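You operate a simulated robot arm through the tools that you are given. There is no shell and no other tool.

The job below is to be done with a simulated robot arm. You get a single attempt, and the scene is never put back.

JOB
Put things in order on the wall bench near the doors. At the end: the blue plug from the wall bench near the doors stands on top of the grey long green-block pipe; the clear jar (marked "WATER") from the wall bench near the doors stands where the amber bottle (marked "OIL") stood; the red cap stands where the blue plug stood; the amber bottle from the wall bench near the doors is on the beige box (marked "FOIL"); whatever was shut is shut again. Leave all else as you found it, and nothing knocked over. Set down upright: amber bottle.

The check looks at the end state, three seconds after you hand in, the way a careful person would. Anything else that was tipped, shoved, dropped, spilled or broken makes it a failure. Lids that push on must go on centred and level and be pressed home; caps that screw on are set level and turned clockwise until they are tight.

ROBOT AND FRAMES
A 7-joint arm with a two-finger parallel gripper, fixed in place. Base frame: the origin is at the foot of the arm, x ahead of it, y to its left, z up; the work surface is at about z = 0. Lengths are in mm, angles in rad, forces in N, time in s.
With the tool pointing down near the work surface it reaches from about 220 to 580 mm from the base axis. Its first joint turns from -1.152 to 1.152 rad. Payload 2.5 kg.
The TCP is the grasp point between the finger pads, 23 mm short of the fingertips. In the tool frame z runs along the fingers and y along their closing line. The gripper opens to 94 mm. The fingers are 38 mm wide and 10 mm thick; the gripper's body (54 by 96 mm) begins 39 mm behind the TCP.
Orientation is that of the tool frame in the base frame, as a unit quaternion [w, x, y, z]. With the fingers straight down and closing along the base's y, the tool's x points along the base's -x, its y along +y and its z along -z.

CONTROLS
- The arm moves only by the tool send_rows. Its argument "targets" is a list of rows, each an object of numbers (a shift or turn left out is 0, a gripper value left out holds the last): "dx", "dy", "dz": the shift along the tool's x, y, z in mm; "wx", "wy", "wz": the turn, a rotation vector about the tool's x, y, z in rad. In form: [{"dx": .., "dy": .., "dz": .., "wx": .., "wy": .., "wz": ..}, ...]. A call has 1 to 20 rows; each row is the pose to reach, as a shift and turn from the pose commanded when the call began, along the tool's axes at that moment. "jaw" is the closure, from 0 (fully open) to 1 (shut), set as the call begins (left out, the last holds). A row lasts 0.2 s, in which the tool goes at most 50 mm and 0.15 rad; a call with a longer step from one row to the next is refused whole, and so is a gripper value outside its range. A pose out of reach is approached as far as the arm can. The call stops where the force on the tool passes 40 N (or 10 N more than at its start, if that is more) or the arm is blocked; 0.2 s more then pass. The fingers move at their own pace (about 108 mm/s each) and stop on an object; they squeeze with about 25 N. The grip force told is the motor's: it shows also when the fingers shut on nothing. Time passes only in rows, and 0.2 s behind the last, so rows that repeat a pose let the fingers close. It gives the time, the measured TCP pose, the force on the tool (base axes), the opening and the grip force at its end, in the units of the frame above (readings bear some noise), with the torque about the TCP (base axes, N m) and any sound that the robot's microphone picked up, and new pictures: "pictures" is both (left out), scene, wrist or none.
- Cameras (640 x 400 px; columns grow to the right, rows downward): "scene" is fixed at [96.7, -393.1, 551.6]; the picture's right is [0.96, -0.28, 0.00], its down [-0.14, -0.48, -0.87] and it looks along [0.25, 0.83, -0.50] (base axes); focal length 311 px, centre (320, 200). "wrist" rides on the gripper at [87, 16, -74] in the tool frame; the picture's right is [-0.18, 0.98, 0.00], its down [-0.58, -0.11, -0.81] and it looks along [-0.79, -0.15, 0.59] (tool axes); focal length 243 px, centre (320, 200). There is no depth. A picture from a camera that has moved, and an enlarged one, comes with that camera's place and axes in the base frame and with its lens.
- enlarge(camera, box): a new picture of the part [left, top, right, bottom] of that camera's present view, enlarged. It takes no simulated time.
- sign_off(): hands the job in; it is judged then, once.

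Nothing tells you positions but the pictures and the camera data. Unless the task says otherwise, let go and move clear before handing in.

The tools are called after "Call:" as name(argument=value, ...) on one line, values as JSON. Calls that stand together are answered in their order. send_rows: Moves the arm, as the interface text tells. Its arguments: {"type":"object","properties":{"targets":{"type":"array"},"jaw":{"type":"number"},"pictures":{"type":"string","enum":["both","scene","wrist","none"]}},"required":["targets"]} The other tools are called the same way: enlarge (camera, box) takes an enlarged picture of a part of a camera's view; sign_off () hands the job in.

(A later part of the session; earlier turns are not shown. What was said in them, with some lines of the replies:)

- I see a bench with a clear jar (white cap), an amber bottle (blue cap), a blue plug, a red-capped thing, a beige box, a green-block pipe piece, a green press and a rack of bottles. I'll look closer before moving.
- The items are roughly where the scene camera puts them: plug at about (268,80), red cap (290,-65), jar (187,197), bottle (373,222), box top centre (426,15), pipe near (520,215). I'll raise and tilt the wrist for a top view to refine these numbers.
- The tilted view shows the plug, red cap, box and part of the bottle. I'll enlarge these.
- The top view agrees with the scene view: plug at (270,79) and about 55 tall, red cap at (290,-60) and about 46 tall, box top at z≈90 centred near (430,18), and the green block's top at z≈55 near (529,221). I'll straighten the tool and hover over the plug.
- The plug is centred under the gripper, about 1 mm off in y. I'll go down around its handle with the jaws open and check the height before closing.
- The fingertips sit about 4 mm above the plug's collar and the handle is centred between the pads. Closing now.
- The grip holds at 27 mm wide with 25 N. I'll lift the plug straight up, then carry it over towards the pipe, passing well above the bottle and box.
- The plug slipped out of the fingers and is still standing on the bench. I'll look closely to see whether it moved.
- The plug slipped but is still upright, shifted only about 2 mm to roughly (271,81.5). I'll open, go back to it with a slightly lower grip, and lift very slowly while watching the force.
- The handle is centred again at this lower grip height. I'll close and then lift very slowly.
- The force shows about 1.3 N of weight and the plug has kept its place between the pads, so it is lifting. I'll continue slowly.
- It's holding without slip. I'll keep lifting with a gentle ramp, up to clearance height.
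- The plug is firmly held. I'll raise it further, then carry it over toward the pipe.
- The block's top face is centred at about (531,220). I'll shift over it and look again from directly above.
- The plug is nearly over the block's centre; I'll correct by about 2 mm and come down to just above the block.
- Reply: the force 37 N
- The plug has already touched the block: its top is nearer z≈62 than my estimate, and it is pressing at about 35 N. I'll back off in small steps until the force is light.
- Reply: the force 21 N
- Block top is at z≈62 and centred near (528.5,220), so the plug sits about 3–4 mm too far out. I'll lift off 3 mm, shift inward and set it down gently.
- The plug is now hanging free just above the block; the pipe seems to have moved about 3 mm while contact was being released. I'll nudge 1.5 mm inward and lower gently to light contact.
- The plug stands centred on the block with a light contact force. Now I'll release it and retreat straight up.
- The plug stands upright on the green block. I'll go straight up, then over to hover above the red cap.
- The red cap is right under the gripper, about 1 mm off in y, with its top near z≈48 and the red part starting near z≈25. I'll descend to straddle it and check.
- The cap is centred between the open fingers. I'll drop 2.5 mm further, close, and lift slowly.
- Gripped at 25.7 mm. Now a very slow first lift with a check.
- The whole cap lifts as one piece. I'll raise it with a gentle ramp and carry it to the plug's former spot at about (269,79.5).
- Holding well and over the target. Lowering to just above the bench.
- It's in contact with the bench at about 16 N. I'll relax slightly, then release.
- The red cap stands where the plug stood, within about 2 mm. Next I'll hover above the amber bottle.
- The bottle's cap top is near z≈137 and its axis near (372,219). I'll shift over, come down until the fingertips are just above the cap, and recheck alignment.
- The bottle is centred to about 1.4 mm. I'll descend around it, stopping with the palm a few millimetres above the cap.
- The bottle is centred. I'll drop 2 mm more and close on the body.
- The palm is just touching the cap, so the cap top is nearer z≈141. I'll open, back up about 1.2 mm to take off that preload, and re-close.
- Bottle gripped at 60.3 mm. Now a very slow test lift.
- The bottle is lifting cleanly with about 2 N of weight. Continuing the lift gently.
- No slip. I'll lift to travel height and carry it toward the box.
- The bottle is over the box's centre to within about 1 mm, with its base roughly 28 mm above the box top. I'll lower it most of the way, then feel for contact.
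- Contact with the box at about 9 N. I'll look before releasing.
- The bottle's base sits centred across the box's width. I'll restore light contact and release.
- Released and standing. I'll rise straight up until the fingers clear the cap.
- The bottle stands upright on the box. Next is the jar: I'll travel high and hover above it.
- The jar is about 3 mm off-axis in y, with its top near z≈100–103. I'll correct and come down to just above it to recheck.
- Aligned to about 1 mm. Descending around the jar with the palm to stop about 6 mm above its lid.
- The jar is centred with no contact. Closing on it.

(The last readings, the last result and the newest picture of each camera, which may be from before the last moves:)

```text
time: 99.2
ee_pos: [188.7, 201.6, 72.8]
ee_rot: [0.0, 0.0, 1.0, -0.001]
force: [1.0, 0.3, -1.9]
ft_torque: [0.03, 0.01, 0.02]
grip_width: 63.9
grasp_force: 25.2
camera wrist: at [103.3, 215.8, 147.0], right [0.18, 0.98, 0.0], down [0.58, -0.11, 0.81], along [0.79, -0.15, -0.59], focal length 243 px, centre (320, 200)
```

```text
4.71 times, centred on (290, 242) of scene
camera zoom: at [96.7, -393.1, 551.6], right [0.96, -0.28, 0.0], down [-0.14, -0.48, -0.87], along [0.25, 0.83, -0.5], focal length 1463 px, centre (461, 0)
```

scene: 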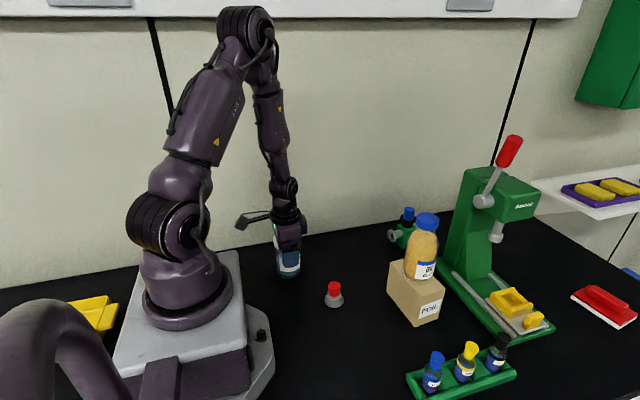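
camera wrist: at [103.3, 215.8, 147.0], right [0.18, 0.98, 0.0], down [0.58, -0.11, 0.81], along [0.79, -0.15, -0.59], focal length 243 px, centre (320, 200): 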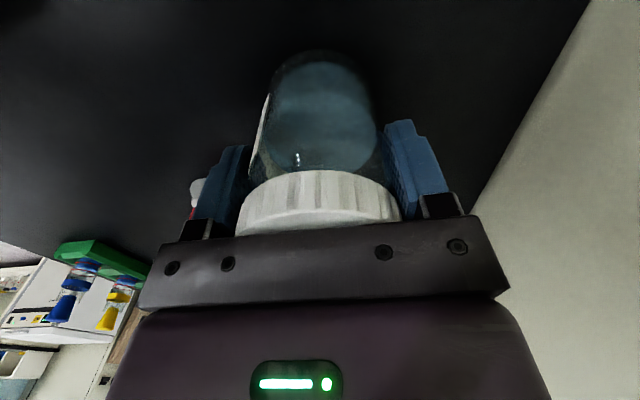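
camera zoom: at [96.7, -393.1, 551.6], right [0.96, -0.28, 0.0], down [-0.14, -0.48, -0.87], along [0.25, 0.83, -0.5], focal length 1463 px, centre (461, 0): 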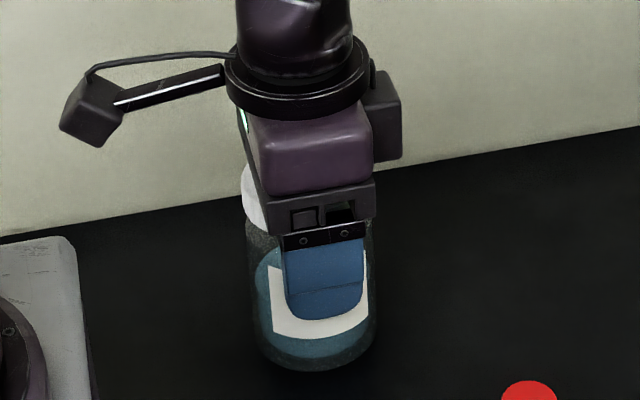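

The jar lifts cleanly. I'll raise it a little further, then carry it to the bottle's old spot at about (372,220).

Call:
send_rows(targets=[{"dz": -1}, {"dz": -3}, {"dz": -6}, {"dz": -10}, {"dz": -15}, {"dz": -20}, {"dz": -25}, {"dz": -30}, {"dz": -34}, {"dz": -37}, {"dz": -39}, {"dz": -40}, {"dz": -40}], pictures="wrist")

Call:
send_rows(targets=[{"dx": -3, "dy": 0.3}, {"dx": -8, "dy": 0.9}, {"dx": -16, "dy": 1.7}, {"dx": -26, "dy": 2.8}, {"dx": -38, "dy": 4.1}, {"dx": -51, "dy": 5.6}, {"dx": -65, "dy": 7.1}, {"dx": -79, "dy": 8.6}, {"dx": -93, "dy": 10.1}, {"dx": -107, "dy": 11.7}, {"dx": -121, "dy": 13.2}, {"dx": -134, "dy": 14.6}, {"dx": -146, "dy": 15.9}, {"dx": -157, "dy": 17.1}, {"dx": -166, "dy": 18.1}, {"dx": -173, "dy": 18.9}, {"dx": -179, "dy": 19.5}, {"dx": -182.5, "dy": 19.9}, {"dx": -183.6, "dy": 20}, {"dx": -183.6, "dy": 20}], pictures="both")

Call:
enlarge(camera="scene", box=[310, 180, 410, 265])

```text
time: 102.0
ee_pos: [189.3, 200.4, 112.3]
ee_rot: [0.0, -0.001, 1.0, 0.0]
force: [-0.7, -0.8, -1.8]
ft_torque: [0.0, 0.0, 0.01]
grip_width: 63.9
grasp_force: 25.5
camera wrist: at [103.6, 214.8, 186.5], right [0.18, 0.98, 0.0], down [0.58, -0.11, 0.81], along [0.79, -0.15, -0.59], focal length 243 px, centre (320, 200)
```

wrist: 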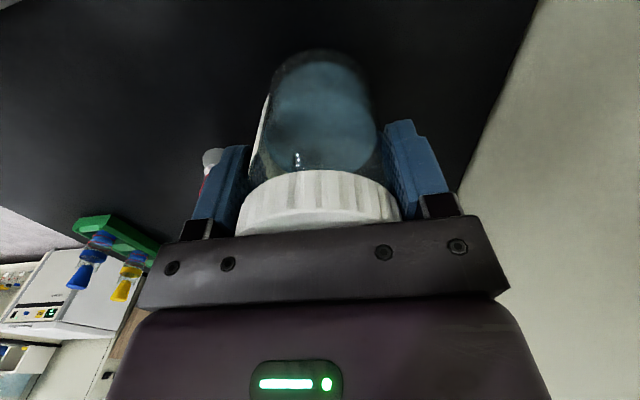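

```text
time: 106.2
ee_pos: [373.0, 218.1, 112.0]
ee_rot: [0.0, 0.0, 1.0, 0.0]
force: [0.9, -0.1, -2.0]
ft_torque: [0.0, 0.03, 0.01]
grip_width: 63.9
grasp_force: 25.4
camera wrist: at [287.3, 234.4, 186.7], right [0.18, 0.98, 0.0], down [0.58, -0.11, 0.81], along [0.79, -0.15, -0.59], focal length 243 px, centre (320, 200)
```

scene: 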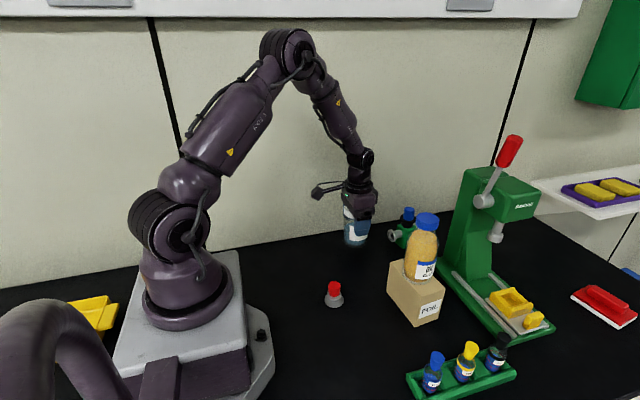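
wrist: 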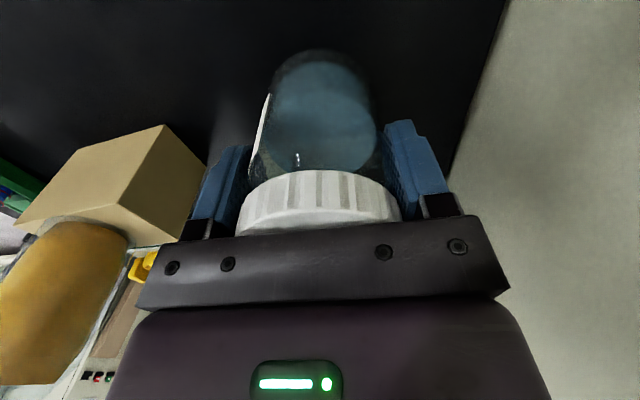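

```text
4.71 times, centred on (360, 222) of scene
camera zoom: at [96.7, -393.1, 551.6], right [0.96, -0.28, 0.0], down [-0.14, -0.48, -0.87], along [0.25, 0.83, -0.5], focal length 1463 px, centre (132, 94)
```

zoom: 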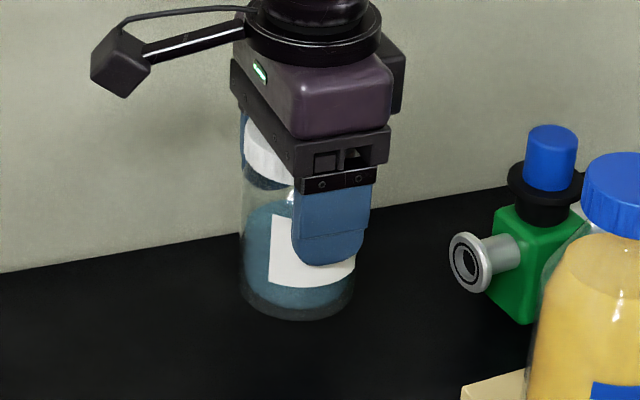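

The jar is over the target. I'll adjust about 1 mm and lower to just above the bench.

Call:
send_rows(targets=[{"dx": 0.6, "dy": 1.3, "dz": 2}, {"dx": 0.6, "dy": 1.3, "dz": 6}, {"dx": 0.6, "dy": 1.3, "dz": 12}, {"dx": 0.6, "dy": 1.3, "dz": 19}, {"dx": 0.6, "dy": 1.3, "dz": 26}, {"dx": 0.6, "dy": 1.3, "dz": 33}, {"dx": 0.6, "dy": 1.3, "dz": 38}, {"dx": 0.6, "dy": 1.3, "dz": 41}, {"dx": 0.6, "dy": 1.3, "dz": 41}], pictures="none")

Call:
send_rows(targets=[{"dz": 0.5}, {"dz": 1}, {"dz": 1.5}, {"dz": 1.9}, {"dz": 1.9}], pictures="none")

```text
time: 108.2
ee_pos: [371.7, 221.6, 71.5]
ee_rot: [0.0, 0.0, 1.0, 0.0]
force: [0.5, 0.0, -2.1]
ft_torque: [-0.01, 0.02, 0.01]
grip_width: 63.8
grasp_force: 24.7
```

```text
time: 109.4
ee_pos: [370.8, 221.8, 69.9]
ee_rot: [0.001, 0.001, 1.0, 0.0]
force: [0.0, 0.3, -1.9]
ft_torque: [-0.04, 0.01, -0.01]
grip_width: 63.6
grasp_force: 25.1
```

Call:
send_rows(targets=[{"dz": 0.5}, {"dz": 1}, {"dz": 1}], pictures="none")

```text
time: 110.2
ee_pos: [370.7, 221.1, 70.2]
ee_rot: [0.0, 0.0, 1.0, -0.001]
force: [-0.8, -1.0, -1.8]
ft_torque: [0.02, 0.0, 0.03]
grip_width: 63.7
grasp_force: 24.8
```

Call:
send_rows(targets=[{"dz": 0.5}, {"dz": 1}, {"dz": 1}], pictures="none")

```text
time: 111.0
ee_pos: [372.1, 221.0, 67.7]
ee_rot: [0.001, 0.001, 1.0, 0.001]
force: [-3.2, -0.9, 8.7]
ft_torque: [-0.09, 0.03, 0.01]
grip_width: 64.0
grasp_force: 24.4
```

Contact with the bench at about 10 N. I'll ease off slightly and release.

Call:
send_rows(targets=[{"dz": -0.3}, {"dz": -0.3}], pictures="scene")

Call:
enlarge(camera="scene", box=[310, 180, 410, 265])

Call:
send_rows(targets=[{"dz": 0}, {"dz": 0}, {"dz": 0}, {"dz": 0}], jaw=0, pictures="both")

```text
time: 111.6
ee_pos: [370.9, 221.0, 68.6]
ee_rot: [0.001, 0.0, 1.0, 0.0]
force: [1.2, 1.4, 3.9]
ft_torque: [-0.02, -0.01, 0.02]
grip_width: 63.9
grasp_force: 24.9
```

scene: 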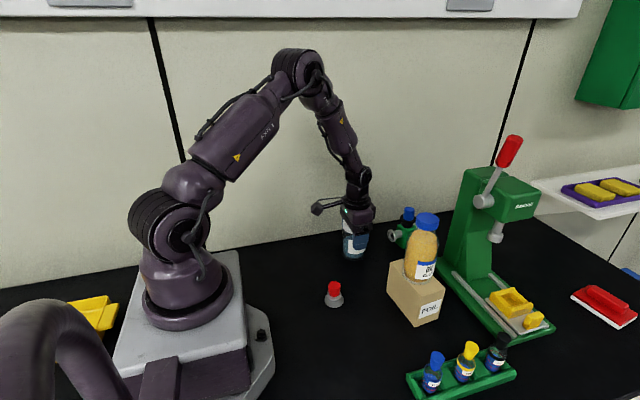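

```text
4.71 times, centred on (360, 222) of scene
camera zoom: at [96.7, -393.1, 551.6], right [0.96, -0.28, 0.0], down [-0.14, -0.48, -0.87], along [0.25, 0.83, -0.5], focal length 1463 px, centre (132, 94)
```

zoom: 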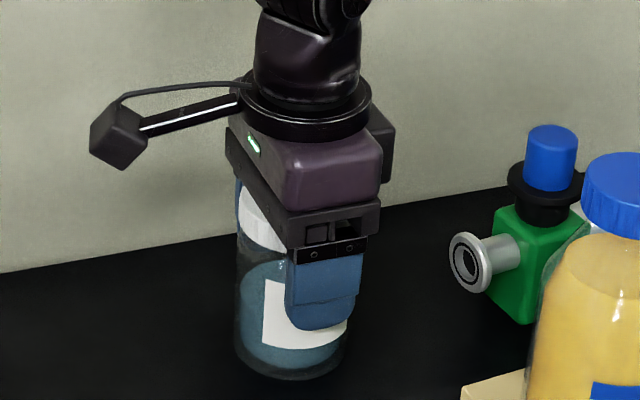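

```text
time: 112.6
ee_pos: [372.0, 218.5, 67.7]
ee_rot: [0.0, 0.0, 1.0, 0.001]
force: [-0.7, -0.6, -0.5]
ft_torque: [-0.04, -0.01, -0.01]
grip_width: 94.1
grasp_force: 0.0
camera wrist: at [286.5, 236.0, 142.1], right [0.18, 0.98, 0.0], down [0.58, -0.11, 0.81], along [0.79, -0.15, -0.59], focal length 243 px, centre (320, 200)
```

scene: 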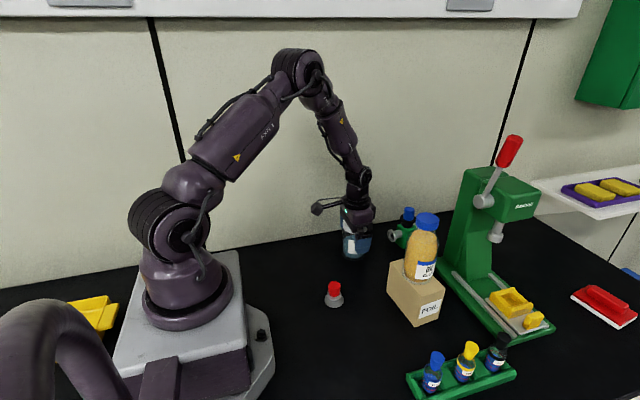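
wrist: 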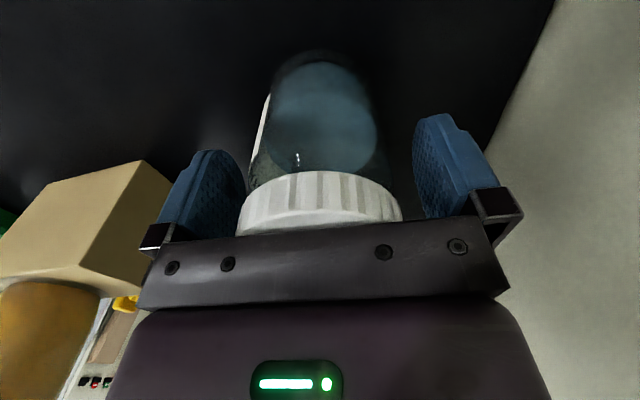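

Released and standing. Rising straight up and then inspecting the whole bench.

Call:
send_rows(targets=[{"dz": -2}, {"dz": -8}, {"dz": -20}, {"dz": -38}, {"dz": -60}, {"dz": -90}, {"dz": -130}, {"dz": -170}, {"dz": -210}, {"dz": -240}, {"dz": -240}], pictures="both")

Call:
enlarge(camera="scene", box=[320, 190, 480, 290])

Call:
enlarge(camera="scene", box=[330, 190, 450, 265])

Call:
enlarge(camera="scene", box=[280, 260, 480, 400])

Call:
enlarge(camera="wrist", box=[240, 0, 400, 200])

```text
time: 115.0
ee_pos: [370.5, 219.4, 309.2]
ee_rot: [0.0, 0.0, 1.0, 0.0]
force: [0.2, 0.0, 0.5]
ft_torque: [-0.01, 0.01, -0.01]
grip_width: 93.8
grasp_force: 0.1
camera wrist: at [285.3, 235.2, 383.6], right [0.18, 0.98, 0.0], down [0.58, -0.11, 0.81], along [0.79, -0.15, -0.59], focal length 243 px, centre (320, 200)
```

scene: 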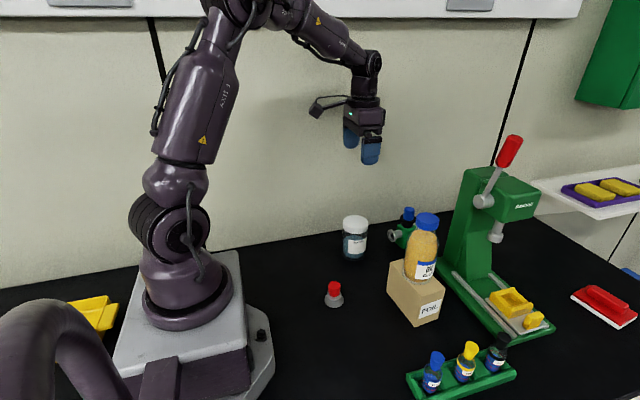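
wrist: 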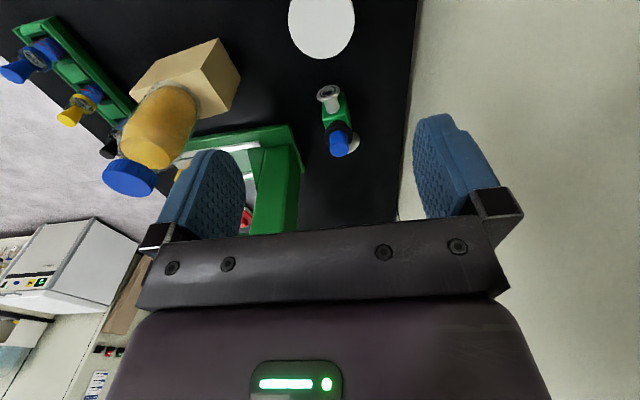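

```text
4.00 times, centred on (400, 240) of scene
camera zoom: at [96.7, -393.1, 551.6], right [0.96, -0.28, 0.0], down [-0.14, -0.48, -0.87], along [0.25, 0.83, -0.5], focal length 1243 px, centre (0, 40)
```

zoom: 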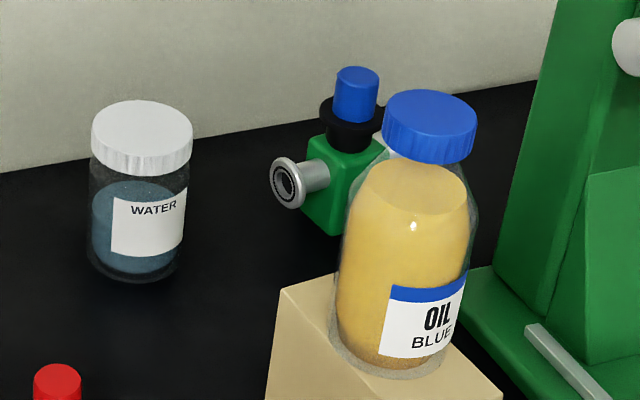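

```text
5.33 times, centred on (390, 228) of scene
camera zoom: at [96.7, -393.1, 551.6], right [0.96, -0.28, 0.0], down [-0.14, -0.48, -0.87], along [0.25, 0.83, -0.5], focal length 1658 px, centre (-53, 53)
```

zoom: 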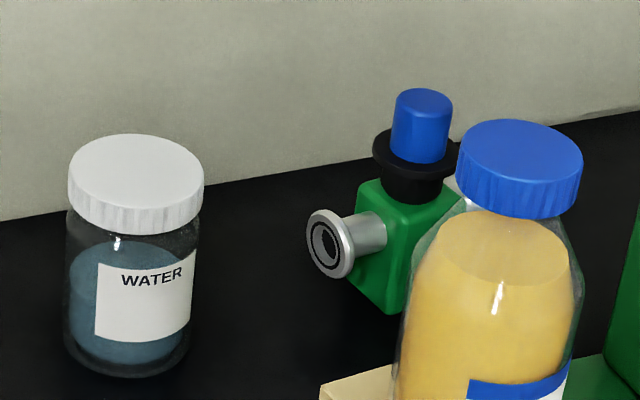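

```text
2.86 times, centred on (380, 330) of scene
camera zoom: at [96.7, -393.1, 551.6], right [0.96, -0.28, 0.0], down [-0.14, -0.48, -0.87], along [0.25, 0.83, -0.5], focal length 888 px, centre (149, -171)
```

zoom: 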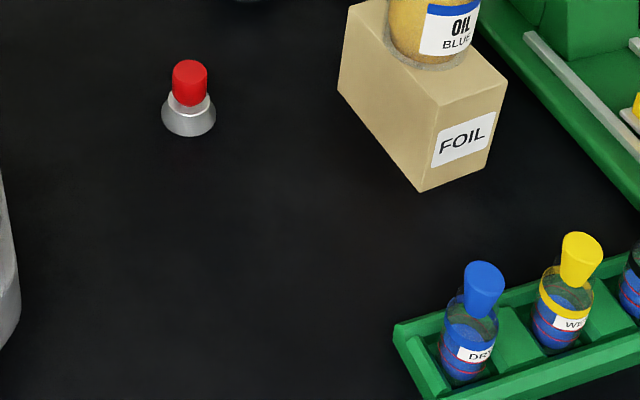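

```text
2.00 times, centred on (320, 100) of wrist
camera zoom: at [285.3, 235.2, 383.6], right [0.18, 0.98, 0.0], down [0.58, -0.11, 0.81], along [0.79, -0.15, -0.59], focal length 485 px, centre (320, 400)
```

zoom: 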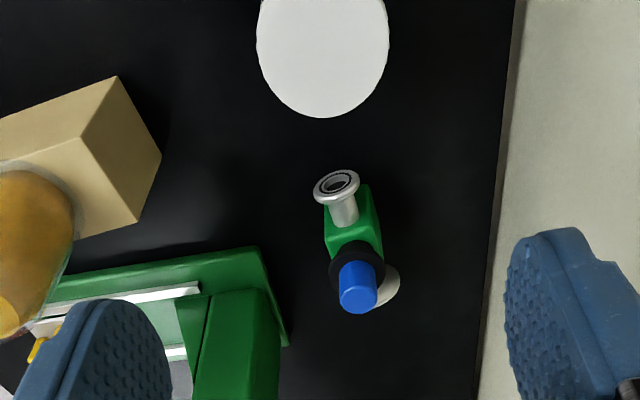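

Everything is in place: the plug upright on the green block, the red cap on the plug's old spot, the capped bottle upright on the FOIL box, and the capped jar on the bottle's old spot. The pipe shifted by only about 2 mm. The gripper is open and well clear, so I'm handing in.

Call:
sign_off()

```text
The job is handed in.
```

I finished the job and handed it in. The last pictures showed every item standing where you asked, and I haven't seen the check's verdict.

- **Blue plug:** it stands upright on top of the green block of the pipe. On my first lift it slipped out of the fingers, but it stayed upright and moved only about 2 mm. The second, slower lift held.
- **Red cap:** it stands where the plug stood, about 2–3 mm off by my measurement.
- **Amber bottle:** it stands upright on the FOIL box, centred across the box's width, with its cap still on. The bottle is slightly wider than the box, so its base overhangs the long edges by about 1 mm.
- **Clear jar:** it stands where the bottle stood, within about 2 mm, with its lid still on.

**Pipe moved:** the pipe shifted about 2 mm from where I found it. The plug touched the block sooner than I expected and pressed on it at about 35 N. The pipe moved as I backed off.

I saw nothing else disturbed or knocked over. The gripper is open and about 200 mm above the jar.
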